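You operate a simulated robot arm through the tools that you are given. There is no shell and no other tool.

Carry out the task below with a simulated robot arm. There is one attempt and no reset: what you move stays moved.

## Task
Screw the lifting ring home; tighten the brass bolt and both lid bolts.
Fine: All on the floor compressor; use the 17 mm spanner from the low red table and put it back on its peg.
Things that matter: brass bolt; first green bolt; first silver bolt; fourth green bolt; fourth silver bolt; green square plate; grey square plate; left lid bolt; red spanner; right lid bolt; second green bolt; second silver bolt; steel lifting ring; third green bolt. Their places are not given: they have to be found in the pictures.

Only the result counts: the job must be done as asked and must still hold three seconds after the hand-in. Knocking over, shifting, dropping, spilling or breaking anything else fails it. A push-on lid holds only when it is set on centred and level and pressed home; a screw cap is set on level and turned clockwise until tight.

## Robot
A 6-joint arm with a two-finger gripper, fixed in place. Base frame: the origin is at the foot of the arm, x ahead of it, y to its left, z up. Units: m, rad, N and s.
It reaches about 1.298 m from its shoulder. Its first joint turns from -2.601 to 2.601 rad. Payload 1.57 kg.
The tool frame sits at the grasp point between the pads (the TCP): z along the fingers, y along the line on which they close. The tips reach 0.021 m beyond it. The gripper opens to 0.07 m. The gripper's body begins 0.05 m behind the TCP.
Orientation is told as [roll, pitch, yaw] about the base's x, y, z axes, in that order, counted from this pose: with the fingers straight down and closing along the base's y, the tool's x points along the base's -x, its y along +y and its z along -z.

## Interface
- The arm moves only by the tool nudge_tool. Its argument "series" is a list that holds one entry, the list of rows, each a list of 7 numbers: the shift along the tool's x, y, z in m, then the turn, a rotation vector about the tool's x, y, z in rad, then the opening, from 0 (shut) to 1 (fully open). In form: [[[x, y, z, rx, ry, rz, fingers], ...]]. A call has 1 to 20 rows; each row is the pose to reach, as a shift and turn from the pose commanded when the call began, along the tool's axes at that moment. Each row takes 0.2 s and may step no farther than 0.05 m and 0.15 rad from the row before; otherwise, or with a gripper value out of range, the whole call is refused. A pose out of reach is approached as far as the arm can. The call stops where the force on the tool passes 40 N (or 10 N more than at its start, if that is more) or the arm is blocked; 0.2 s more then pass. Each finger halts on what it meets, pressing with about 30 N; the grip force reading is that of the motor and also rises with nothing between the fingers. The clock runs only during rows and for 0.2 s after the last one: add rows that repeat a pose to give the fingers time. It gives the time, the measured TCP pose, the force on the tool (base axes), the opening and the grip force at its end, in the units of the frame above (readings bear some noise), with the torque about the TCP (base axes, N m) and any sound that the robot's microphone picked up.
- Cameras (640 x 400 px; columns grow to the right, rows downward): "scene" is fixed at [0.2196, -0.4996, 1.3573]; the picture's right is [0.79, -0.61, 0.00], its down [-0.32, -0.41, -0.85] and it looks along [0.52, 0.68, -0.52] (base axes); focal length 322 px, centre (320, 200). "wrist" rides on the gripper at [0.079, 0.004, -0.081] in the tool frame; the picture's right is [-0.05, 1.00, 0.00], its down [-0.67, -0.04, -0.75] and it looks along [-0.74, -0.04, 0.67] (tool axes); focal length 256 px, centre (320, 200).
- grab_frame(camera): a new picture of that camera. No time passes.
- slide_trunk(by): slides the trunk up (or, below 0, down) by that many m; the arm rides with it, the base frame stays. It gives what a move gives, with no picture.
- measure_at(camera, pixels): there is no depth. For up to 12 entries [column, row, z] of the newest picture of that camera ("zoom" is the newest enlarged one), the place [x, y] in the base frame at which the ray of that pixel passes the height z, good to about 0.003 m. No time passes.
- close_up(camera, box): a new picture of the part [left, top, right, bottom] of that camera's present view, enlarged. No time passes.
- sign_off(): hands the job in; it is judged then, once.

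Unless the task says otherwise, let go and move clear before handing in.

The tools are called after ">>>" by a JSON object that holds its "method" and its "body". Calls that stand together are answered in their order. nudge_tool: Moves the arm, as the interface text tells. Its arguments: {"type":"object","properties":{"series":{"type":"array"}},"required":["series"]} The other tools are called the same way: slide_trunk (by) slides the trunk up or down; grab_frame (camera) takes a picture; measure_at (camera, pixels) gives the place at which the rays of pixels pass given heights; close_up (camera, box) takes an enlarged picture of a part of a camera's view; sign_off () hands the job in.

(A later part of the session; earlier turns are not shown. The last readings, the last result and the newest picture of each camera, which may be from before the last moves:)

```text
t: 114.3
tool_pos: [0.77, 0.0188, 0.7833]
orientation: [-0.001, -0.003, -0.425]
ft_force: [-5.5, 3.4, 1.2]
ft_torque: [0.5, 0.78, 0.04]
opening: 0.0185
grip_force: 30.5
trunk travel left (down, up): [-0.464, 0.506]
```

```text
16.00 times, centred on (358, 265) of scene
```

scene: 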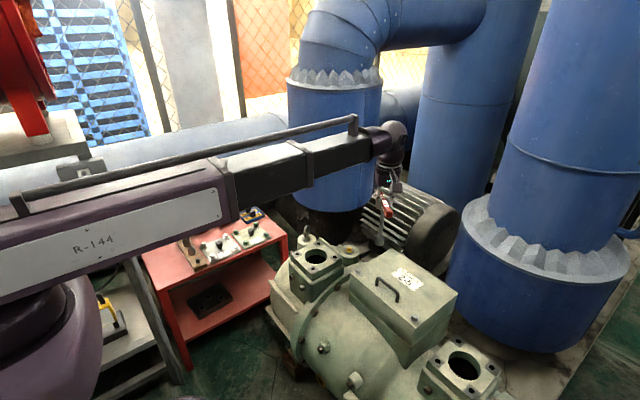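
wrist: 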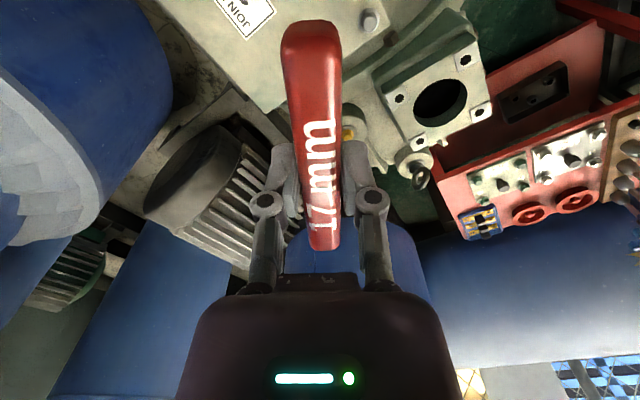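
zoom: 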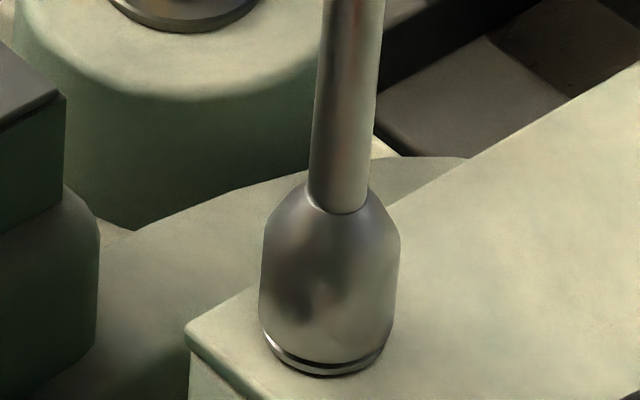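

I'll relieve the small side load (−5.5, 3.4 N) by about 1 mm and continue turning.

>>> {"method": "nudge_tool", "body": {"series": [[[0.0009, 0.0001, 0, 0, 0, 0.08, 0], [0.0009, 0.0001, 0, 0, 0, 0.16, 0], [0.0009, 0.0001, 0, 0, 0, 0.24, 0], [0.0009, 0.0001, 0, 0, 0, 0.32, 0], [0.0009, 0.0001, 0, 0, 0, 0.4, 0], [0.0009, 0.0001, 0, 0, 0, 0.48, 0]]]}}

>>> {"method": "slide_trunk", "body": {"by": -0.001}}

>>> {"method": "close_up", "body": {"camera": "scene", "box": [342, 255, 374, 275]}}

```text
t: 115.8
tool_pos: [0.7694, 0.0209, 0.7826]
orientation: [0.0, -0.001, -0.907]
ft_force: [0.7, -0.2, -6.0]
ft_torque: [0.04, -0.06, 0.09]
opening: 0.0186
grip_force: 30.0
trunk travel left (down, up): [-0.464, 0.506]
```

```text
t: 116.3
tool_pos: [0.7686, 0.0184, 0.7834]
orientation: [0.002, -0.001, -0.906]
ft_force: [2.8, 0.1, 4.8]
ft_torque: [-0.06, -0.35, 0.08]
opening: 0.0188
grip_force: 29.8
trunk travel left (down, up): [-0.463, 0.507]
```

```text
16.00 times, centred on (358, 265) of scene
```

zoom: 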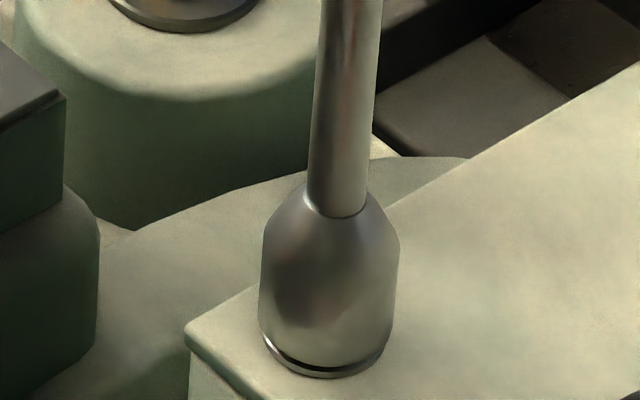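

>>> {"method": "nudge_tool", "body": {"series": [[[0, 0, 0, 0, 0, 0.08, 0], [0, 0, 0, 0, 0, 0.16, 0], [0, 0, 0, 0, 0, 0.24, 0], [0, 0, 0, 0, 0, 0.32, 0]]]}}

>>> {"method": "nudge_tool", "body": {"series": [[[0, 0, 0, 0, 0, 0.08, 0], [0, 0, 0, 0, 0, 0.16, 0], [0, 0, 0, 0, 0, 0.24, 0]]]}}

>>> {"method": "grab_frame", "body": {"camera": "wrist"}}

>>> {"method": "close_up", "body": {"camera": "scene", "box": [342, 255, 374, 275]}}

```text
t: 117.3
tool_pos: [0.7684, 0.0192, 0.782]
orientation: [0.0, -0.001, -1.227]
ft_force: [2.1, -0.1, -1.0]
ft_torque: [0.05, -0.13, 0.21]
opening: 0.0186
grip_force: 29.7
trunk travel left (down, up): [-0.463, 0.507]
```

```text
t: 118.1
tool_pos: [0.7685, 0.0196, 0.782]
orientation: [0.0, -0.001, -1.469]
ft_force: [0.3, 1.2, -2.3]
ft_torque: [0.06, -0.04, 0.48]
opening: 0.0202
grip_force: 30.1
trunk travel left (down, up): [-0.463, 0.507]
```

```text
taken
```

wrist: 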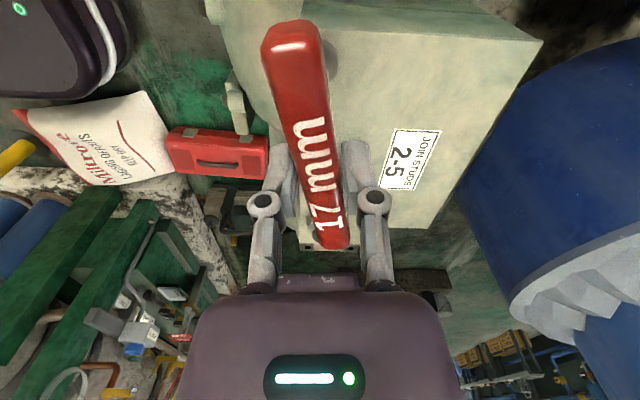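

```text
16.00 times, centred on (358, 265) of scene
```

zoom: 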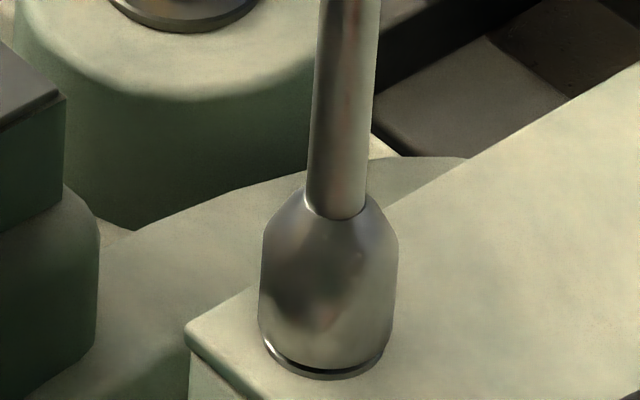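

The left lid bolt is resisting at 0.48 N·m with the bar starting to twist in the pads. I'll finish it with the two-finger couple as before.

>>> {"method": "nudge_tool", "body": {"series": [[[0, 0, 0, 0, 0, 0.08, 0], [0, 0, 0, 0, 0, 0.12, 0], [0, 0, 0, 0, 0, 0.12, 0.5], [0, 0, 0, 0, 0, 0.12, 0.8], [0, 0, 0, 0, 0, 0.12, 1], [0, 0, 0, 0, 0, 0.12, 1], [0, 0, 0, 0, 0, 0.12, 1]]]}}

>>> {"method": "slide_trunk", "body": {"by": -0.004}}

>>> {"method": "grab_frame", "body": {"camera": "wrist"}}

>>> {"method": "close_up", "body": {"camera": "scene", "box": [320, 200, 400, 290]}}

```text
t: 119.7
tool_pos: [0.7691, 0.0195, 0.7819]
orientation: [0.002, 0.0, -1.587]
ft_force: [-0.2, -0.6, -0.2]
ft_torque: [0.02, -0.02, -0.02]
opening: 0.0701
grip_force: 0.1
trunk travel left (down, up): [-0.463, 0.507]
```

```text
t: 120.2
tool_pos: [0.7693, 0.0187, 0.7795]
orientation: [0.0, 0.0, -1.586]
ft_force: [0.1, 0.6, -0.7]
ft_torque: [-0.01, 0.0, -0.04]
opening: 0.0701
grip_force: 0.0
trunk travel left (down, up): [-0.459, 0.511]
```

```text
taken
```

wrist: 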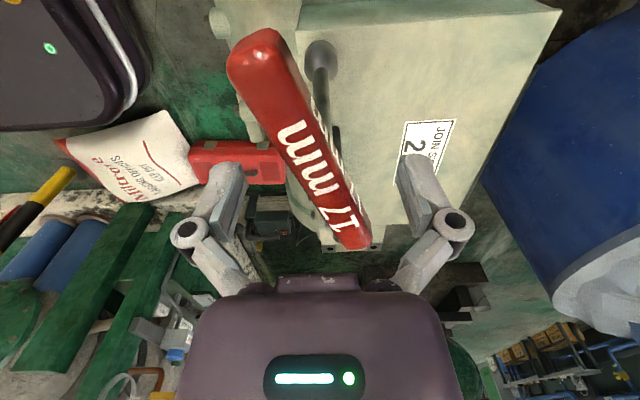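

```text
4.44 times, centred on (360, 245) of scene
```

zoom: 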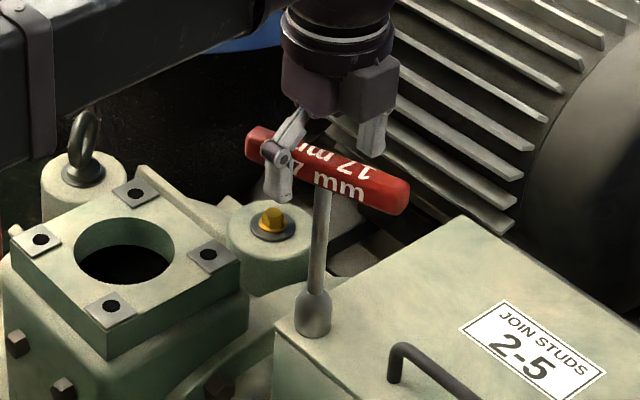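

The spanner stands upright with the bar about 19° off the tool axis. I'll rotate clockwise 0.85 rad to just before contact, then take small steps.

>>> {"method": "nudge_tool", "body": {"series": [[[0, 0, 0, 0, 0, 0.12, 1], [0, 0, 0, 0, 0, 0.24, 1], [0, 0, 0, 0, 0, 0.36, 1], [0, 0, 0, 0, 0, 0.48, 1], [0, 0, 0, 0, 0, 0.6, 1], [0, 0, 0, 0, 0, 0.72, 1], [0, 0, 0, 0, 0, 0.8, 1]]]}}

>>> {"method": "nudge_tool", "body": {"series": [[[0, 0, 0, 0, 0, 0.05, 1], [0, 0, 0, 0, 0, 0.1, 1]]]}}

>>> {"method": "nudge_tool", "body": {"series": [[[0, 0, 0, 0, 0, 0.05, 1], [0, 0, 0, 0, 0, 0.1, 1]]]}}

>>> {"method": "grab_frame", "body": {"camera": "wrist"}}

```text
t: 121.8
tool_pos: [0.7692, 0.0197, 0.7787]
orientation: [0.0, 0.001, -2.387]
ft_force: [1.5, 1.3, 0.5]
ft_torque: [0.04, 0.03, 0.29]
opening: 0.0698
grip_force: 0.0
trunk travel left (down, up): [-0.459, 0.511]
```

```text
t: 122.4
tool_pos: [0.769, 0.0201, 0.7777]
orientation: [0.001, 0.001, -2.488]
ft_force: [1.7, 0.4, 0.6]
ft_torque: [-0.09, -0.08, 0.58]
opening: 0.0702
grip_force: 0.0
trunk travel left (down, up): [-0.459, 0.511]
```

```text
t: 123.0
tool_pos: [0.7704, 0.0189, 0.7764]
orientation: [0.002, 0.0, -2.587]
ft_force: [3.4, -1.3, 1.0]
ft_torque: [-0.36, -0.08, 0.61]
opening: 0.0702
grip_force: 0.1
trunk travel left (down, up): [-0.459, 0.511]
```

```text
taken
```

wrist: 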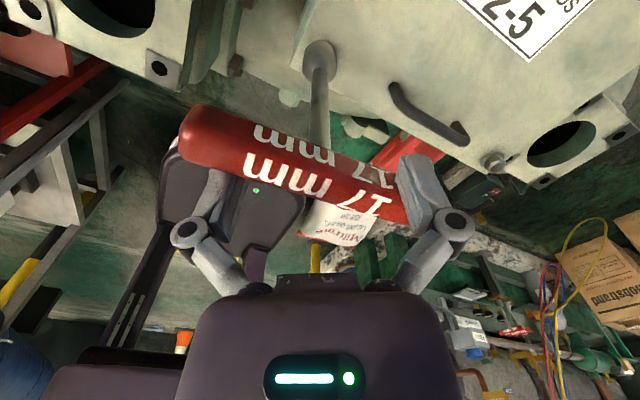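

The couple reads 0.6 N·m with the bar firmly resisting, similar to the level before the hop on brass, so the left lid bolt is tight. I'll rotate back to align and regrasp.

>>> {"method": "nudge_tool", "body": {"series": [[[0, 0, 0, 0, 0, -0.13, 1], [0, 0, 0, 0, 0, -0.26, 1], [0, 0, 0, 0, 0, -0.39, 1], [0, 0, 0, 0, 0, -0.52, 1], [0, 0, 0, 0, 0, -0.65, 1], [0, 0, 0, 0, 0, -0.78, 1], [0, 0, 0, 0, 0, -0.91, 1], [0, 0, 0, 0, 0, -1.04, 1], [0, 0, 0, 0, 0, -1.17, 1], [0, 0, 0, 0, 0, -1.25, 1], [0, 0, 0, 0, 0, -1.25, 1]]]}}

>>> {"method": "slide_trunk", "body": {"by": 0.003}}

>>> {"method": "grab_frame", "body": {"camera": "wrist"}}

```text
t: 125.4
tool_pos: [0.7686, 0.0203, 0.778]
orientation: [0.0, 0.0, -1.336]
ft_force: [-0.2, -0.5, 0.4]
ft_torque: [0.0, 0.03, 0.01]
opening: 0.0703
grip_force: 0.2
trunk travel left (down, up): [-0.459, 0.511]
```

```text
t: 125.9
tool_pos: [0.7694, 0.0193, 0.7812]
orientation: [0.0, 0.001, -1.337]
ft_force: [-0.4, -0.6, 1.4]
ft_torque: [-0.01, 0.02, -0.01]
opening: 0.0701
grip_force: 0.0
trunk travel left (down, up): [-0.462, 0.508]
```

```text
taken
```

wrist: 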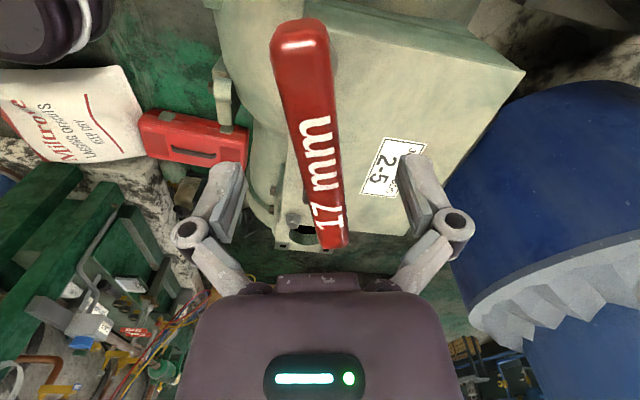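

The bar is 0.08 rad off; I'll correct and pinch, then lift off the left lid bolt.

>>> {"method": "nudge_tool", "body": {"series": [[[0, 0, 0, 0, 0, -0.079, 1], [0, 0, 0, 0, 0, -0.079, 0.6], [0, 0, 0, 0, 0, -0.079, 0.3], [0, 0, 0, 0, 0, -0.079, 0], [0, 0, 0, 0, 0, -0.079, 0], [0, 0, 0, 0, 0, -0.079, 0]]]}}

>>> {"method": "slide_trunk", "body": {"by": 0.04}}

>>> {"method": "close_up", "body": {"camera": "scene", "box": [342, 255, 374, 275]}}

>>> {"method": "close_up", "body": {"camera": "scene", "box": [320, 200, 400, 290]}}

```text
t: 127.3
tool_pos: [0.7687, 0.0199, 0.7809]
orientation: [-0.001, -0.002, -1.257]
ft_force: [0.9, 0.7, 2.7]
ft_torque: [-0.06, -0.06, 0.08]
opening: 0.0185
grip_force: 30.3
trunk travel left (down, up): [-0.462, 0.508]
```

```text
t: 128.1
tool_pos: [0.7705, 0.0194, 0.8219]
orientation: [0.0, 0.001, -1.256]
ft_force: [0.0, -0.2, -1.7]
ft_torque: [-0.01, -0.02, -0.02]
opening: 0.0184
grip_force: 30.1
trunk travel left (down, up): [-0.502, 0.468]
```

```text
16.00 times, centred on (358, 265) of scene
```

zoom: 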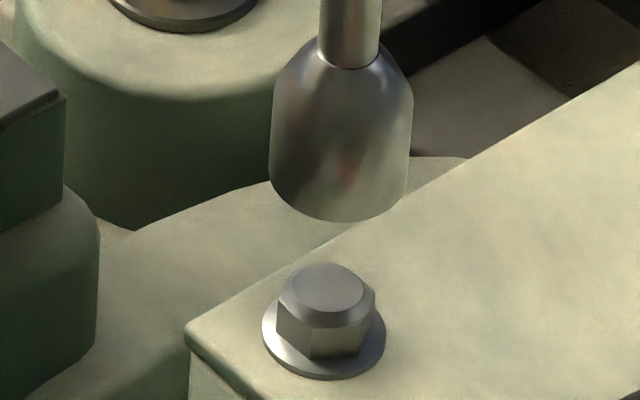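

```text
4.44 times, centred on (360, 245) of scene
```

zoom: 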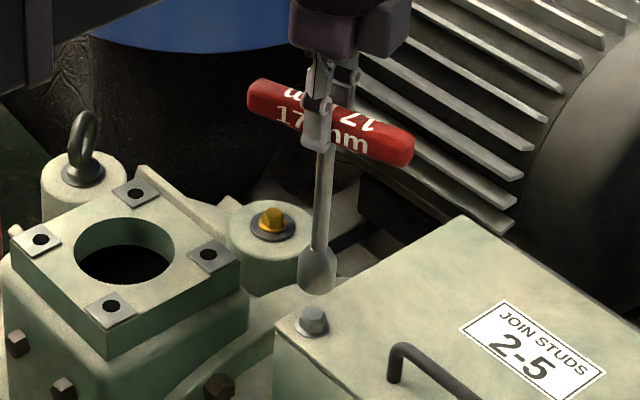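

The left lid bolt has dropped about 3.5 mm and its flange sits flush on the lid. I'll go on to the right lid bolt: rise, then move beside it for an overhead look.

>>> {"method": "slide_trunk", "body": {"by": 0.078}}

>>> {"method": "nudge_tool", "body": {"series": [[[-0.0156, -0.002, 0, 0, 0, -0.1439, 0], [-0.0312, -0.004, 0, 0, 0, -0.2879, 0], [-0.0469, -0.006, 0, 0, 0, -0.4318, 0], [-0.0625, -0.008, 0, 0, 0, -0.5758, 0], [-0.0781, -0.01, 0, 0, 0, -0.7197, 0], [-0.0938, -0.012, 0, 0, 0, -0.8636, 0], [-0.1094, -0.014, 0, 0, 0, -1.0076, 0], [-0.125, -0.016, 0, 0, 0, -1.1515, 0], [-0.1406, -0.018, 0, 0, 0, -1.2954, 0], [-0.1562, -0.02, 0, 0, 0, -1.4394, 0], [-0.1719, -0.0219, 0, 0, 0, -1.5833, 0], [-0.1875, -0.0239, 0, 0, 0, -1.7273, 0], [-0.2031, -0.0259, 0, 0, 0, -1.8712, 0], [-0.2188, -0.0279, 0, 0, 0, -2.0151, 0], [-0.2344, -0.0299, 0, 0, 0, -2.1591, 0], [-0.25, -0.0319, 0, 0, 0, -2.303, 0], [-0.25, -0.0319, 0, 0, 0, -2.303, 0]]]}}

>>> {"method": "grab_frame", "body": {"camera": "wrist"}}

>>> {"method": "close_up", "body": {"camera": "wrist", "box": [338, 0, 402, 40]}}

```text
t: 129.3
tool_pos: [0.7691, 0.0195, 0.8987]
orientation: [-0.001, 0.001, -1.258]
ft_force: [-0.7, -0.2, -1.1]
ft_torque: [0.02, -0.01, -0.01]
opening: 0.0186
grip_force: 30.2
trunk travel left (down, up): [-0.58, 0.39]
```

```text
t: 132.9
tool_pos: [0.8154, -0.2281, 0.8985]
orientation: [0.0, -0.001, 1.047]
ft_force: [-0.1, 0.0, -1.6]
ft_torque: [-0.02, -0.01, -0.01]
opening: 0.0184
grip_force: 30.1
trunk travel left (down, up): [-0.58, 0.39]
```

```text
taken
```

wrist: 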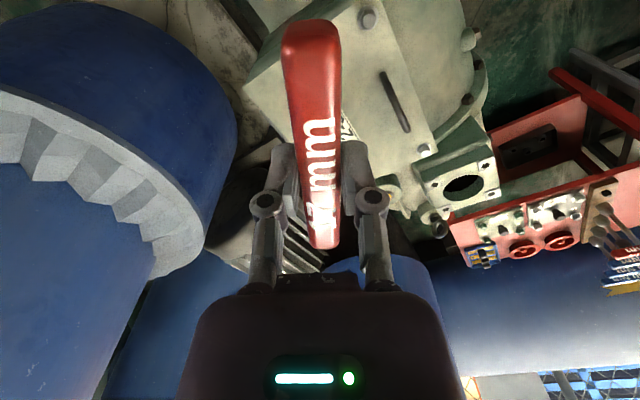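

```text
10.00 times, centred on (370, 20) of wrist
```

zoom: 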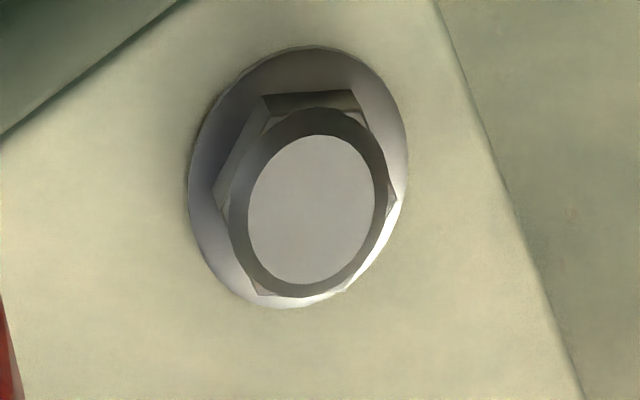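

The right lid bolt refines to (0.7688, −0.2013) with hex normal 0° mod 60°, so yaw 60° matches. I'll move over it and lower to just above.

>>> {"method": "nudge_tool", "body": {"series": [[[0.0002, 0.0272, 0, 0, 0, 0, 0], [0.0004, 0.0543, 0, 0, 0, 0, 0], [0.0004, 0.0543, 0, 0, 0, 0, 0]]]}}

>>> {"method": "slide_trunk", "body": {"by": -0.085}}

>>> {"method": "close_up", "body": {"camera": "scene", "box": [400, 302, 432, 322]}}

```text
t: 133.7
tool_pos: [0.7674, -0.199, 0.9]
orientation: [-0.001, 0.0, 1.046]
ft_force: [-0.1, 0.1, -2.1]
ft_torque: [-0.02, 0.0, 0.01]
opening: 0.0185
grip_force: 30.2
trunk travel left (down, up): [-0.58, 0.39]
```

```text
t: 134.9
tool_pos: [0.7663, -0.2002, 0.8142]
orientation: [-0.001, 0.0, 1.047]
ft_force: [0.0, -1.2, -2.3]
ft_torque: [-0.01, 0.01, -0.03]
opening: 0.0182
grip_force: 30.4
trunk travel left (down, up): [-0.495, 0.475]
```

```text
16.00 times, centred on (416, 312) of scene
```

zoom: 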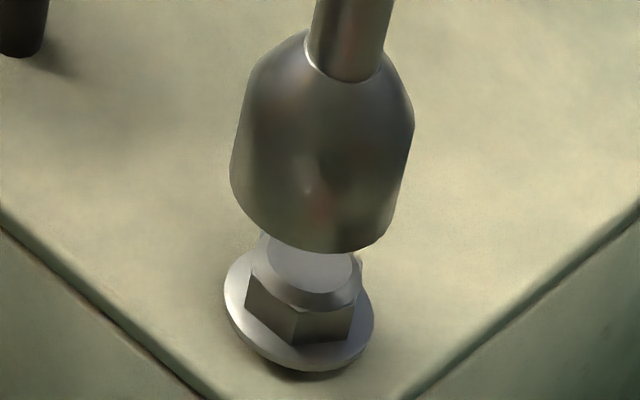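

The socket sits about 2.3 mm left of the bolt, matching the measured TCP offset. I'll correct and re-check.

>>> {"method": "nudge_tool", "body": {"series": [[[-0.0003, -0.0027, 0, 0, 0, 0, 0], [-0.0003, -0.0027, 0, 0, 0, 0, 0], [-0.0003, -0.0027, 0, 0, 0, 0, 0]]]}}

>>> {"method": "slide_trunk", "body": {"by": -0.012}}

>>> {"method": "close_up", "body": {"camera": "scene", "box": [400, 302, 432, 322]}}

```text
t: 135.7
tool_pos: [0.7717, -0.2011, 0.8139]
orientation: [-0.001, 0.0, 1.047]
ft_force: [-0.6, 1.0, -2.2]
ft_torque: [0.01, 0.01, 0.02]
opening: 0.0185
grip_force: 30.4
trunk travel left (down, up): [-0.495, 0.475]
```

```text
t: 136.3
tool_pos: [0.7704, -0.201, 0.8017]
orientation: [-0.001, -0.002, 1.045]
ft_force: [-0.2, 0.9, -1.5]
ft_torque: [0.04, 0.0, 0.01]
opening: 0.0183
grip_force: 30.4
trunk travel left (down, up): [-0.483, 0.487]
```

```text
16.00 times, centred on (416, 312) of scene
```

zoom: 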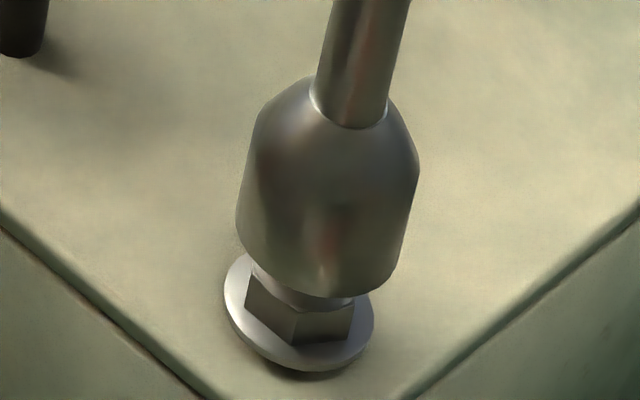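

The socket is now well centred (about 0.5 mm). I'll lower over the head in small steps.

>>> {"method": "slide_trunk", "body": {"by": -0.007}}

>>> {"method": "slide_trunk", "body": {"by": -0.003}}

>>> {"method": "slide_trunk", "body": {"by": -0.003}}

>>> {"method": "close_up", "body": {"camera": "scene", "box": [400, 302, 432, 322]}}

```text
t: 136.9
tool_pos: [0.7704, -0.2004, 0.7953]
orientation: [0.0, -0.001, 1.046]
ft_force: [0.7, 0.2, -1.2]
ft_torque: [-0.01, 0.03, 0.0]
opening: 0.0183
grip_force: 30.2
trunk travel left (down, up): [-0.476, 0.494]
```

```text
t: 137.4
tool_pos: [0.7721, -0.2005, 0.7916]
orientation: [0.001, 0.0, 1.045]
ft_force: [-0.1, 0.3, -2.3]
ft_torque: [0.01, 0.02, 0.02]
opening: 0.0182
grip_force: 29.8
trunk travel left (down, up): [-0.473, 0.497]
```

```text
t: 137.9
tool_pos: [0.7705, -0.2013, 0.7895]
orientation: [0.0, -0.001, 1.045]
ft_force: [0.0, 0.6, -2.6]
ft_torque: [-0.02, 0.0, 0.0]
opening: 0.0185
grip_force: 29.9
trunk travel left (down, up): [-0.47, 0.5]
```

```text
16.00 times, centred on (416, 312) of scene
```

zoom: 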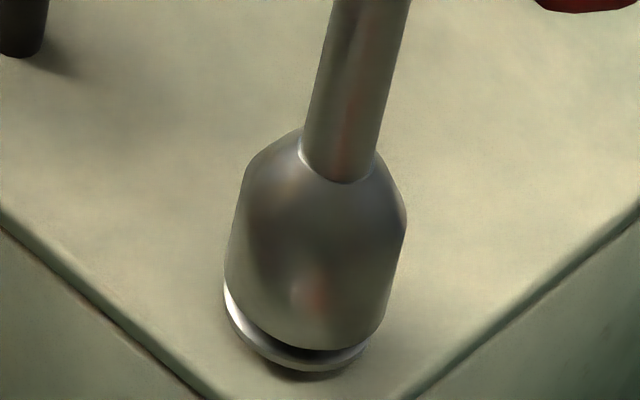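

The socket is on the head without contact force. I'll lower to the flange and turn clockwise.

>>> {"method": "slide_trunk", "body": {"by": -0.003}}

>>> {"method": "slide_trunk", "body": {"by": -0.001}}

>>> {"method": "nudge_tool", "body": {"series": [[[0, 0, 0, 0, 0, 0.1, 0], [0, 0, 0, 0, 0, 0.2, 0], [0, 0, 0, 0, 0, 0.3, 0], [0, 0, 0, 0, 0, 0.4, 0], [0, 0, 0, 0, 0, 0.5, 0], [0, 0, 0, 0, 0, 0.6, 0], [0, 0, 0, 0, 0, 0.7, 0]]]}}

>>> {"method": "close_up", "body": {"camera": "scene", "box": [400, 302, 432, 322]}}

```text
t: 138.4
tool_pos: [0.7708, -0.2019, 0.7857]
orientation: [0.001, 0.0, 1.044]
ft_force: [0.6, 0.3, -2.6]
ft_torque: [0.0, 0.02, -0.02]
opening: 0.0182
grip_force: 30.2
trunk travel left (down, up): [-0.467, 0.503]
```

```text
t: 138.9
tool_pos: [0.7706, -0.1997, 0.7855]
orientation: [-0.002, -0.001, 1.045]
ft_force: [0.9, 0.4, 2.2]
ft_torque: [-0.01, -0.1, 0.0]
opening: 0.0186
grip_force: 29.7
trunk travel left (down, up): [-0.466, 0.504]
```

```text
t: 140.5
tool_pos: [0.7696, -0.2005, 0.7844]
orientation: [-0.001, -0.001, 0.345]
ft_force: [-6.5, -0.5, -5.7]
ft_torque: [-0.28, 0.87, 0.05]
opening: 0.0187
grip_force: 30.2
trunk travel left (down, up): [-0.466, 0.504]
```

```text
16.00 times, centred on (416, 312) of scene
```

zoom: 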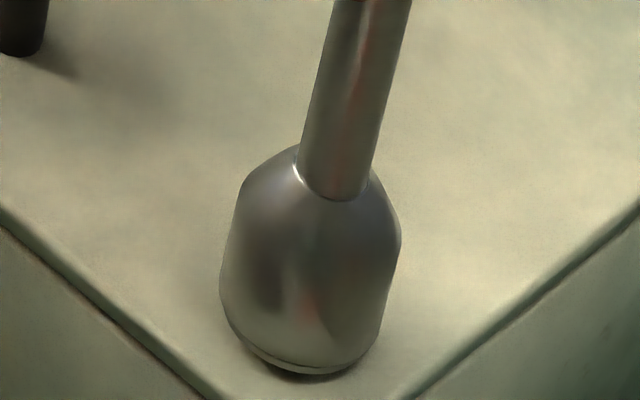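

It is turning fine with a side load of −6.5 N in x. I'll shift 1 mm, lower 1 mm and continue.

>>> {"method": "slide_trunk", "body": {"by": -0.001}}

>>> {"method": "nudge_tool", "body": {"series": [[[0.0009, 0.0003, 0, 0, 0, 0.1, 0], [0.0009, 0.0003, 0, 0, 0, 0.2, 0], [0.0009, 0.0003, 0, 0, 0, 0.3, 0], [0.0009, 0.0003, 0, 0, 0, 0.4, 0], [0.0009, 0.0003, 0, 0, 0, 0.5, 0], [0.0009, 0.0003, 0, 0, 0, 0.6, 0], [0.0009, 0.0003, 0, 0, 0, 0.7, 0]]]}}

>>> {"method": "slide_trunk", "body": {"by": -0.001}}

>>> {"method": "close_up", "body": {"camera": "scene", "box": [400, 302, 432, 322]}}

```text
t: 141.0
tool_pos: [0.7706, -0.2019, 0.7844]
orientation: [-0.002, -0.001, 0.345]
ft_force: [-5.8, -2.6, 1.2]
ft_torque: [-0.31, 0.85, 0.05]
opening: 0.0184
grip_force: 29.5
trunk travel left (down, up): [-0.465, 0.505]
```

```text
t: 142.6
tool_pos: [0.7697, -0.2018, 0.7839]
orientation: [0.0, 0.001, -0.357]
ft_force: [-3.7, 0.1, -5.1]
ft_torque: [0.11, 0.4, 0.05]
opening: 0.0187
grip_force: 30.2
trunk travel left (down, up): [-0.465, 0.505]
```

```text
t: 143.2
tool_pos: [0.7702, -0.2014, 0.7832]
orientation: [0.001, 0.0, -0.355]
ft_force: [-1.7, -0.8, -0.2]
ft_torque: [0.06, 0.24, -0.01]
opening: 0.0185
grip_force: 29.3
trunk travel left (down, up): [-0.464, 0.506]
```

```text
16.00 times, centred on (416, 312) of scene
```

zoom: 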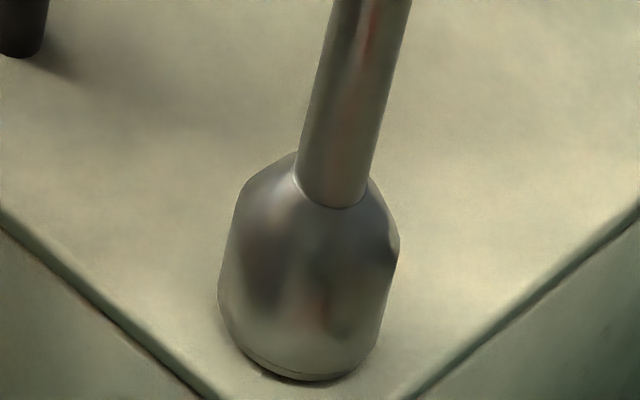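

>>> {"method": "nudge_tool", "body": {"series": [[[0.0004, 0, 0, 0, 0, 0.09, 0], [0.0004, 0, 0, 0, 0, 0.18, 0], [0.0004, 0, 0, 0, 0, 0.27, 0], [0.0004, 0, 0, 0, 0, 0.36, 0], [0.0004, 0, 0, 0, 0, 0.45, 0], [0.0004, 0, 0, 0, 0, 0.54, 0]]]}}

>>> {"method": "slide_trunk", "body": {"by": -0.001}}

>>> {"method": "nudge_tool", "body": {"series": [[[0, 0, 0, 0, 0, 0.08, 0], [0, 0, 0, 0, 0, 0.16, 0], [0, 0, 0, 0, 0, 0.24, 0], [0, 0, 0, 0, 0, 0.32, 0]]]}}

>>> {"method": "close_up", "body": {"camera": "scene", "box": [400, 302, 432, 322]}}

```text
t: 144.6
tool_pos: [0.7702, -0.2002, 0.7833]
orientation: [0.001, 0.0, -0.895]
ft_force: [1.1, -1.3, -6.1]
ft_torque: [-0.21, -0.1, 0.15]
opening: 0.0186
grip_force: 30.1
trunk travel left (down, up): [-0.464, 0.506]
```

```text
t: 145.1
tool_pos: [0.7692, -0.201, 0.782]
orientation: [0.0, -0.001, -0.894]
ft_force: [2.9, -0.9, 2.6]
ft_torque: [-0.3, -0.39, 0.09]
opening: 0.0187
grip_force: 30.6
trunk travel left (down, up): [-0.463, 0.507]
```

```text
t: 146.1
tool_pos: [0.7694, -0.2006, 0.7812]
orientation: [-0.002, 0.002, -1.215]
ft_force: [0.9, 1.0, -3.9]
ft_torque: [0.16, -0.11, 0.18]
opening: 0.0187
grip_force: 30.4
trunk travel left (down, up): [-0.463, 0.507]
```

```text
16.00 times, centred on (416, 312) of scene
```

zoom: 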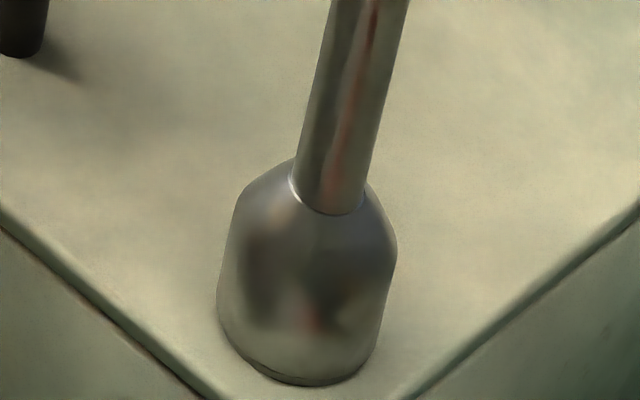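

Torque is starting to rise (0.18 N·m). I'll keep turning until the bar resists.

>>> {"method": "nudge_tool", "body": {"series": [[[0, 0, 0, 0, 0, 0.08, 0], [0, 0, 0, 0, 0, 0.16, 0], [0, 0, 0, 0, 0, 0.24, 0]]]}}

>>> {"method": "nudge_tool", "body": {"series": [[[0, 0, 0, 0, 0, 0.08, 0], [0, 0, 0, 0, 0, 0.16, 0]]]}}

>>> {"method": "grab_frame", "body": {"camera": "wrist"}}

```text
t: 146.9
tool_pos: [0.7694, -0.201, 0.7818]
orientation: [0.0, -0.001, -1.456]
ft_force: [1.2, 2.0, -5.4]
ft_torque: [0.12, -0.01, 0.44]
opening: 0.02
grip_force: 30.1
trunk travel left (down, up): [-0.463, 0.507]
```

```text
t: 147.5
tool_pos: [0.7695, -0.2017, 0.7816]
orientation: [0.001, 0.0, -1.616]
ft_force: [2.1, 0.5, -4.2]
ft_torque: [-0.06, -0.02, 0.53]
opening: 0.0223
grip_force: 30.4
trunk travel left (down, up): [-0.463, 0.507]
```

```text
taken
```

wrist: 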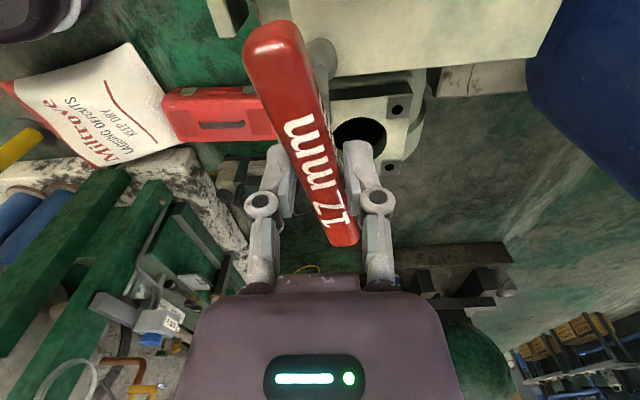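

The right lid bolt now resists at 0.53 N·m. I'll finish it with the two-finger couple.

>>> {"method": "nudge_tool", "body": {"series": [[[0, 0, 0, 0, 0, 0, 0.5], [0, 0, 0, 0, 0, 0, 0.8], [0, 0, 0, 0, 0, 0, 1], [0, 0, 0, 0, 0, 0, 1], [0, 0, 0, 0, 0, 0, 1]]]}}

>>> {"method": "slide_trunk", "body": {"by": -0.003}}

>>> {"method": "grab_frame", "body": {"camera": "wrist"}}

>>> {"method": "close_up", "body": {"camera": "scene", "box": [370, 230, 460, 340]}}

```text
t: 148.7
tool_pos: [0.7708, -0.2007, 0.7817]
orientation: [0.0, 0.001, -1.614]
ft_force: [0.7, 0.0, 0.0]
ft_torque: [0.01, -0.01, 0.0]
opening: 0.07
grip_force: 0.1
trunk travel left (down, up): [-0.463, 0.507]
```

```text
t: 149.2
tool_pos: [0.7696, -0.2005, 0.7808]
orientation: [0.0, 0.0, -1.613]
ft_force: [0.1, -0.8, 0.2]
ft_torque: [-0.01, 0.01, -0.02]
opening: 0.0699
grip_force: 0.0
trunk travel left (down, up): [-0.46, 0.51]
```

```text
taken
```

wrist: 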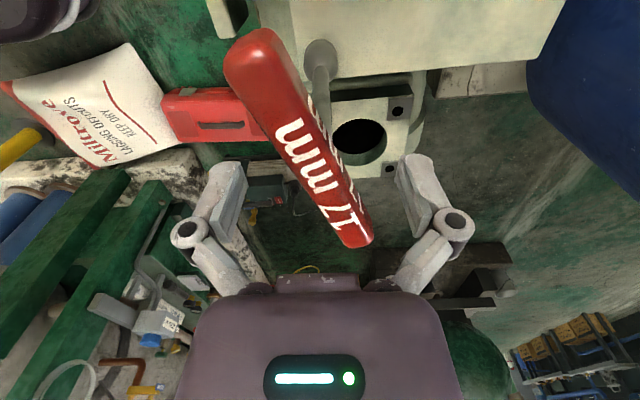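

```text
3.64 times, centred on (415, 285) of scene
```

zoom: 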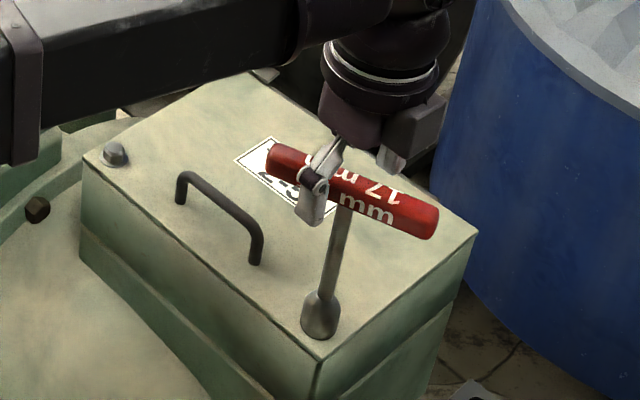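

The spanner stands upright. I'll rotate clockwise to contact and push in small steps.

>>> {"method": "nudge_tool", "body": {"series": [[[0, 0, 0, 0, 0, 0.12, 1], [0, 0, 0, 0, 0, 0.24, 1], [0, 0, 0, 0, 0, 0.36, 1], [0, 0, 0, 0, 0, 0.48, 1], [0, 0, 0, 0, 0, 0.6, 1], [0, 0, 0, 0, 0, 0.7, 1]]]}}

>>> {"method": "nudge_tool", "body": {"series": [[[0, 0, 0, 0, 0, 0.05, 1], [0, 0, 0, 0, 0, 0.1, 1]]]}}

>>> {"method": "nudge_tool", "body": {"series": [[[0, 0, 0, 0, 0, 0.05, 1], [0, 0, 0, 0, 0, 0.1, 1]]]}}

>>> {"method": "grab_frame", "body": {"camera": "wrist"}}

```text
t: 150.6
tool_pos: [0.7693, -0.1992, 0.7798]
orientation: [0.002, -0.001, -2.316]
ft_force: [1.1, 0.1, 0.7]
ft_torque: [-0.01, -0.02, 0.02]
opening: 0.0698
grip_force: 0.1
trunk travel left (down, up): [-0.46, 0.51]
```

```text
t: 151.2
tool_pos: [0.7688, -0.201, 0.779]
orientation: [0.0, 0.001, -2.416]
ft_force: [0.5, 1.2, -0.2]
ft_torque: [0.08, 0.02, 0.35]
opening: 0.0699
grip_force: 0.1
trunk travel left (down, up): [-0.46, 0.51]
```

```text
t: 151.8
tool_pos: [0.7697, -0.2008, 0.7786]
orientation: [0.002, 0.0, -2.515]
ft_force: [1.9, 3.4, 0.3]
ft_torque: [0.23, 0.08, 0.63]
opening: 0.0702
grip_force: 0.0
trunk travel left (down, up): [-0.46, 0.51]
```

```text
taken
```

wrist: 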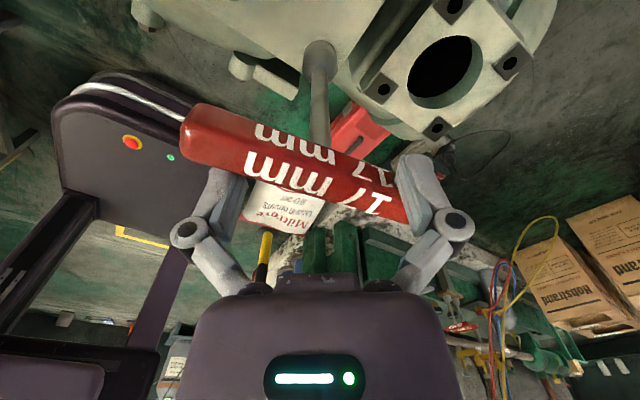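

The torque is 0.63 N·m and firm. One more small push, then back off to regrasp.

>>> {"method": "nudge_tool", "body": {"series": [[[0, 0, 0, 0, 0, 0.05, 1]]]}}

>>> {"method": "nudge_tool", "body": {"series": [[[0, 0, 0, 0, 0, -0.13, 1], [0, 0, 0, 0, 0, -0.26, 1], [0, 0, 0, 0, 0, -0.39, 1], [0, 0, 0, 0, 0, -0.52, 1], [0, 0, 0, 0, 0, -0.65, 1], [0, 0, 0, 0, 0, -0.78, 1], [0, 0, 0, 0, 0, -0.91, 1], [0, 0, 0, 0, 0, -1.04, 1], [0, 0, 0, 0, 0, -1.17, 1], [0, 0, 0, 0, 0, -1.25, 1], [0, 0, 0, 0, 0, -1.25, 1]]]}}

>>> {"method": "slide_trunk", "body": {"by": 0.003}}

>>> {"method": "grab_frame", "body": {"camera": "wrist"}}

```text
t: 152.2
tool_pos: [0.7693, -0.2001, 0.7792]
orientation: [-0.001, 0.0, -2.565]
ft_force: [1.8, 4.5, -0.1]
ft_torque: [0.3, 0.07, 0.7]
opening: 0.0701
grip_force: 0.2
trunk travel left (down, up): [-0.46, 0.51]
```

```text
t: 154.6
tool_pos: [0.77, -0.2018, 0.7785]
orientation: [0.001, 0.002, -1.312]
ft_force: [-0.6, -0.1, 0.6]
ft_torque: [0.02, -0.01, -0.01]
opening: 0.0696
grip_force: 0.1
trunk travel left (down, up): [-0.46, 0.51]
```

```text
t: 155.1
tool_pos: [0.7707, -0.2016, 0.7818]
orientation: [0.001, 0.0, -1.313]
ft_force: [-0.5, -0.3, -0.8]
ft_torque: [-0.01, 0.01, 0.0]
opening: 0.0702
grip_force: 0.0
trunk travel left (down, up): [-0.463, 0.507]
```

```text
taken
```

wrist: 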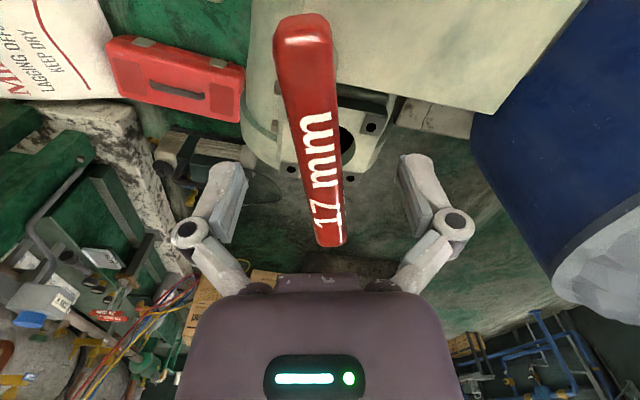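

I'll correct 0.055 rad, pinch and lift off.

>>> {"method": "nudge_tool", "body": {"series": [[[0, 0, 0, 0, 0, -0.055, 1], [0, 0, 0, 0, 0, -0.055, 0.6], [0, 0, 0, 0, 0, -0.055, 0.3], [0, 0, 0, 0, 0, -0.055, 0], [0, 0, 0, 0, 0, -0.055, 0], [0, 0, 0, 0, 0, -0.055, 0]]]}}

>>> {"method": "slide_trunk", "body": {"by": 0.04}}

>>> {"method": "close_up", "body": {"camera": "scene", "box": [400, 302, 432, 322]}}

>>> {"method": "close_up", "body": {"camera": "scene", "box": [342, 255, 374, 275]}}

>>> {"method": "close_up", "body": {"camera": "scene", "box": [333, 238, 365, 258]}}

```text
t: 156.5
tool_pos: [0.7696, -0.2003, 0.783]
orientation: [-0.001, -0.003, -1.258]
ft_force: [1.6, -0.4, 3.5]
ft_torque: [-0.1, -0.11, 0.08]
opening: 0.0185
grip_force: 30.0
trunk travel left (down, up): [-0.463, 0.507]
```

```text
t: 157.3
tool_pos: [0.7688, -0.2012, 0.8224]
orientation: [0.0, 0.0, -1.259]
ft_force: [-0.4, 0.4, -1.9]
ft_torque: [0.02, -0.03, -0.01]
opening: 0.0185
grip_force: 29.3
trunk travel left (down, up): [-0.503, 0.467]
```

```text
16.00 times, centred on (416, 312) of scene
```

zoom: 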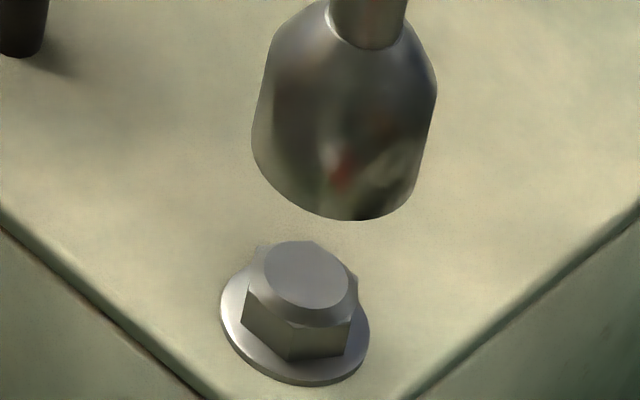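

```text
16.00 times, centred on (358, 265) of scene
```

zoom: 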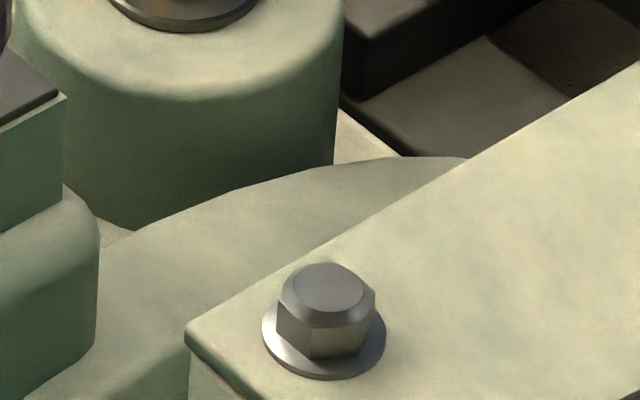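

```text
16.00 times, centred on (349, 248) of scene
```

zoom: 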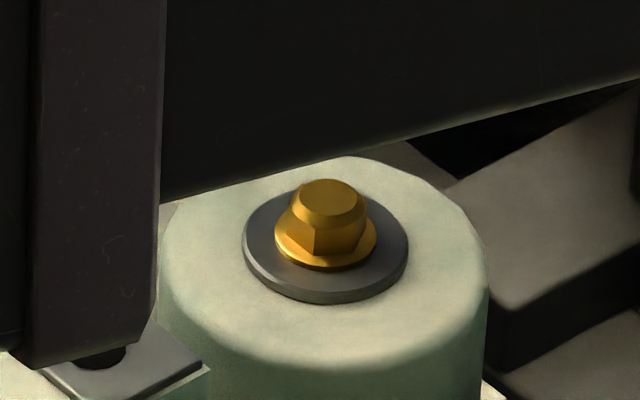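

All three bolts now sit flush. Before returning the spanner I'll re-verify the ring: rise and repeat exactly the initial ring close-up for comparison.

>>> {"method": "slide_trunk", "body": {"by": 0.184}}

>>> {"method": "close_up", "body": {"camera": "scene", "box": [280, 210, 376, 270]}}

>>> {"method": "close_up", "body": {"camera": "scene", "box": [260, 210, 420, 310]}}

>>> {"method": "close_up", "body": {"camera": "scene", "box": [290, 220, 322, 240]}}

```text
t: 159.4
tool_pos: [0.7688, -0.2016, 1.0056]
orientation: [0.001, -0.001, -1.258]
ft_force: [0.5, -0.3, -1.2]
ft_torque: [0.0, 0.01, 0.01]
opening: 0.0184
grip_force: 29.9
trunk travel left (down, up): [-0.687, 0.283]
```

```text
6.67 times, centred on (328, 240) of scene
```

zoom: 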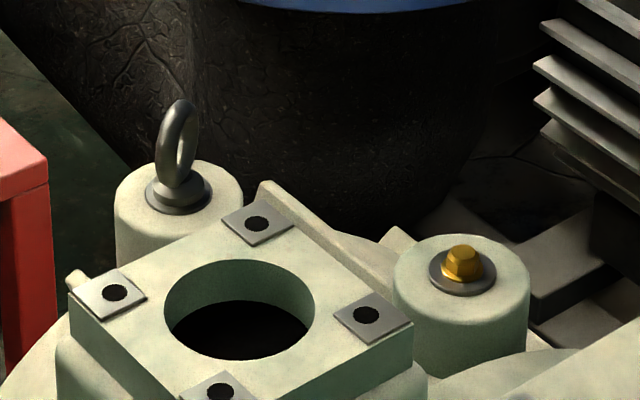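

```text
4.00 times, centred on (340, 260) of scene
```

zoom: 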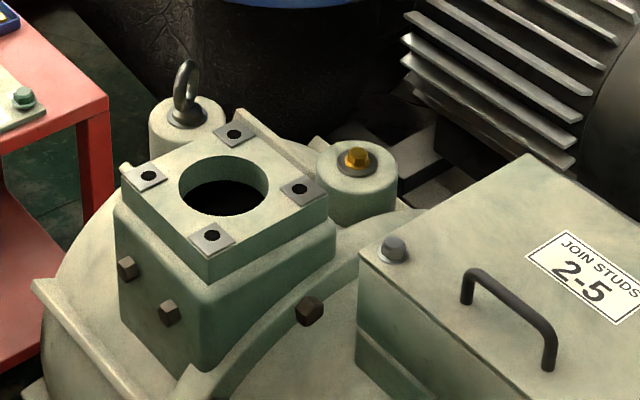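

```text
16.00 times, centred on (306, 230) of scene
```

zoom: 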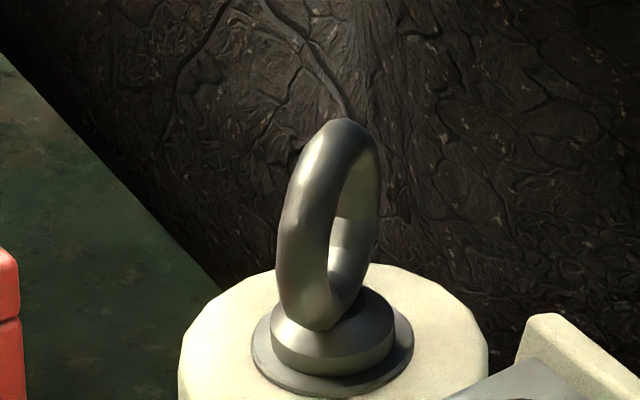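

Accounting for the change of view from face-on to near edge-on, the ring has dropped about 3.5 mm and its collar rests on the washer, consistent with the bolts. Now I'll return the spanner, starting by travelling back high to (0.80, 0.20) while unwinding the wrist.

>>> {"method": "nudge_tool", "body": {"series": [[[0.0186, 0.0077, 0, 0, 0, -0.14, 0], [0.0373, 0.0153, 0, 0, 0, -0.28, 0], [0.0559, 0.023, 0, 0, 0, -0.42, 0], [0.0745, 0.0307, 0, 0, 0, -0.56, 0], [0.0931, 0.0383, 0, 0, 0, -0.7, 0], [0.1118, 0.046, 0, 0, 0, -0.84, 0], [0.1304, 0.0537, 0, 0, 0, -0.98, 0], [0.149, 0.0613, 0, 0, 0, -1.12, 0], [0.1676, 0.069, 0, 0, 0, -1.26, 0], [0.1863, 0.0767, 0, 0, 0, -1.4, 0], [0.2049, 0.0843, 0, 0, 0, -1.54, 0], [0.2235, 0.092, 0, 0, 0, -1.68, 0], [0.2421, 0.0996, 0, 0, 0, -1.82, 0], [0.2608, 0.1073, 0, 0, 0, -1.96, 0], [0.2794, 0.115, 0, 0, 0, -2.1, 0], [0.298, 0.1226, 0, 0, 0, -2.24, 0], [0.3166, 0.1303, 0, 0, 0, -2.38, 0], [0.3353, 0.138, 0, 0, 0, -2.52, 0], [0.3539, 0.1456, 0, 0, 0, -2.66, 0], [0.3725, 0.1533, 0, 0, 0, -2.8, 0]]]}}

>>> {"method": "grab_frame", "body": {"camera": "scene"}}

```text
t: 163.6
tool_pos: [0.8004, 0.2006, 1.006]
orientation: [0.0, 0.0, 1.544]
ft_force: [-0.3, 0.7, -2.5]
ft_torque: [-0.01, -0.04, 0.01]
opening: 0.0184
grip_force: 30.1
trunk travel left (down, up): [-0.687, 0.283]
```

```text
taken
```

scene: 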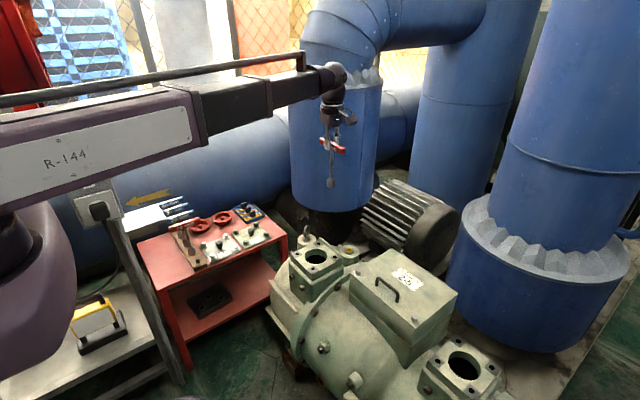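

Next I'll travel the reverse of the outbound path to above the rack, rotating to yaw π.

>>> {"method": "nudge_tool", "body": {"series": [[[-0.0234, 0.0305, 0, 0, 0, -0.1229, 0], [-0.0468, 0.061, 0, 0, 0, -0.2458, 0], [-0.0702, 0.0915, 0, 0, 0, -0.3687, 0], [-0.0936, 0.122, 0, 0, 0, -0.4916, 0], [-0.117, 0.1525, 0, 0, 0, -0.6145, 0], [-0.1404, 0.183, 0, 0, 0, -0.7374, 0], [-0.1639, 0.2135, 0, 0, 0, -0.8602, 0], [-0.1873, 0.244, 0, 0, 0, -0.9831, 0], [-0.2107, 0.2745, 0, 0, 0, -1.106, 0], [-0.2341, 0.305, 0, 0, 0, -1.2289, 0], [-0.2575, 0.3355, 0, 0, 0, -1.3518, 0], [-0.2809, 0.366, 0, 0, 0, -1.4747, 0], [-0.3043, 0.3965, 0, 0, 0, -1.5976, 0], [-0.3043, 0.3965, 0, 0, 0, -1.5976, 0]]]}}

>>> {"method": "grab_frame", "body": {"camera": "scene"}}

>>> {"method": "grab_frame", "body": {"camera": "wrist"}}

```text
t: 166.6
tool_pos: [0.4146, 0.5154, 1.0064]
orientation: [-0.001, 0.0, 3.14]
ft_force: [-0.4, -0.2, -2.1]
ft_torque: [-0.01, 0.01, -0.04]
opening: 0.0185
grip_force: 29.7
trunk travel left (down, up): [-0.687, 0.283]
```

```text
taken
```

scene: 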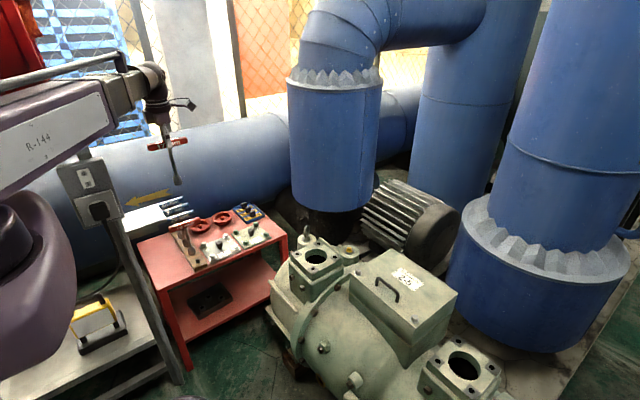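

```text
taken
```

wrist: 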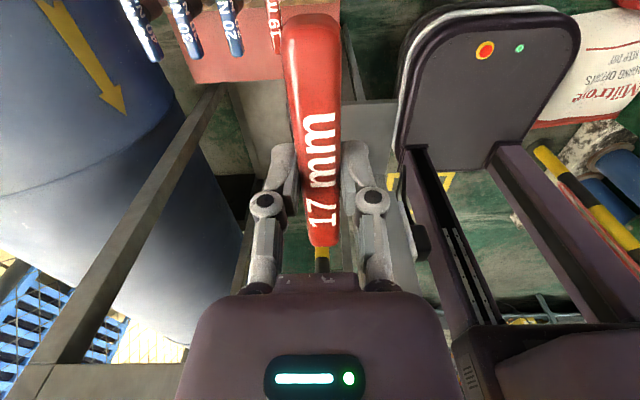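

The TCP reads x=0.4146 versus 0.4122 at pickup. I'll shift −2 mm and compare the socket's pixel position with the pickup image at the same height.

>>> {"method": "nudge_tool", "body": {"series": [[[-0.002, 0, 0, 0, 0, 0, 0], [-0.002, 0, 0, 0, 0, 0, 0], [-0.002, 0, 0, 0, 0, 0, 0]]]}}

>>> {"method": "close_up", "body": {"camera": "scene", "box": [140, 90, 212, 195]}}

>>> {"method": "close_up", "body": {"camera": "scene", "box": [160, 165, 192, 195]}}

```text
t: 167.4
tool_pos: [0.4129, 0.5161, 1.005]
orientation: [0.001, 0.0, 3.14]
ft_force: [0.5, -0.4, -1.5]
ft_torque: [-0.01, 0.01, -0.01]
opening: 0.0185
grip_force: 30.6
trunk travel left (down, up): [-0.687, 0.283]
```

```text
3.81 times, centred on (176, 142) of scene
```

zoom: 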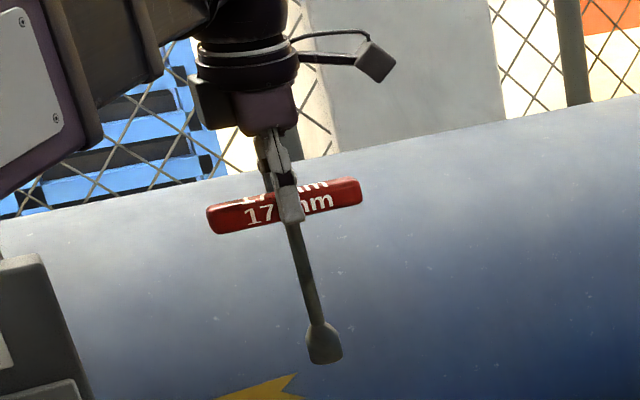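

```text
13.33 times, centred on (176, 180) of scene
```

zoom: 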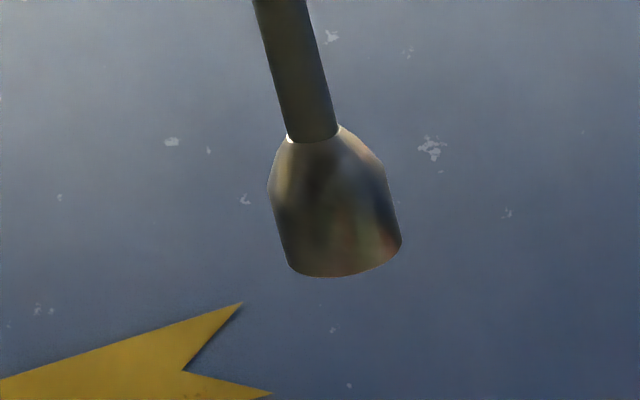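

Compared with the pickup image, everything is shifted about +0.4 px right (1.3 mm). I'll trim −1.3 mm in x, then lower as before in stages.

>>> {"method": "nudge_tool", "body": {"series": [[[-0.0013, 0, 0, 0, 0, 0, 0], [-0.0013, 0, 0, 0, 0, 0, 0]]]}}

>>> {"method": "slide_trunk", "body": {"by": -0.2}}

>>> {"method": "grab_frame", "body": {"camera": "wrist"}}

>>> {"method": "close_up", "body": {"camera": "scene", "box": [130, 170, 250, 270]}}

```text
t: 168.0
tool_pos: [0.4094, 0.5165, 1.0054]
orientation: [-0.001, 0.0, 3.139]
ft_force: [0.6, 0.0, -1.8]
ft_torque: [0.0, 0.0, 0.03]
opening: 0.0186
grip_force: 29.9
trunk travel left (down, up): [-0.687, 0.283]
```

```text
t: 170.1
tool_pos: [0.4105, 0.5169, 0.8064]
orientation: [0.0, -0.001, 3.14]
ft_force: [-0.4, -0.3, -3.1]
ft_torque: [0.01, 0.01, -0.04]
opening: 0.0187
grip_force: 30.2
trunk travel left (down, up): [-0.487, 0.483]
```

```text
taken
```

wrist: 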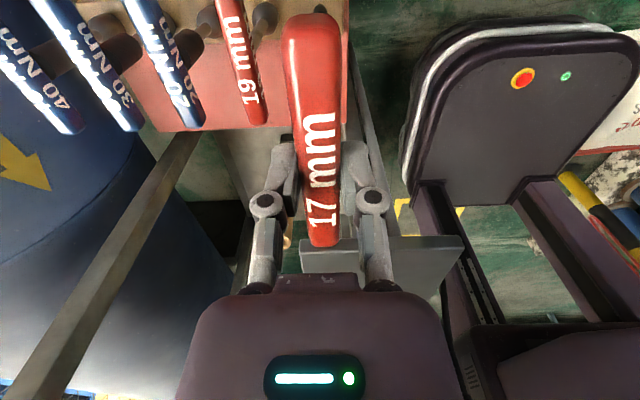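

```text
4.00 times, centred on (190, 220) of scene
```

zoom: 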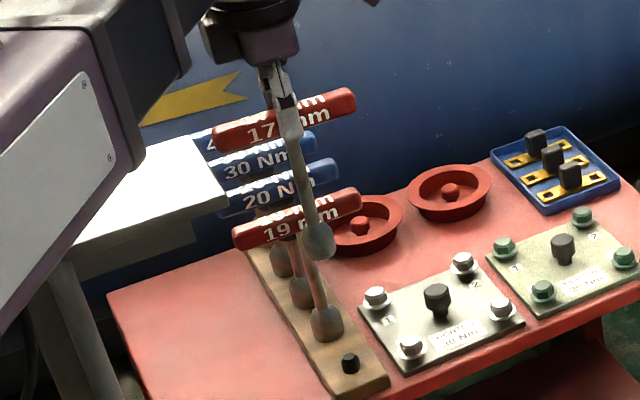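

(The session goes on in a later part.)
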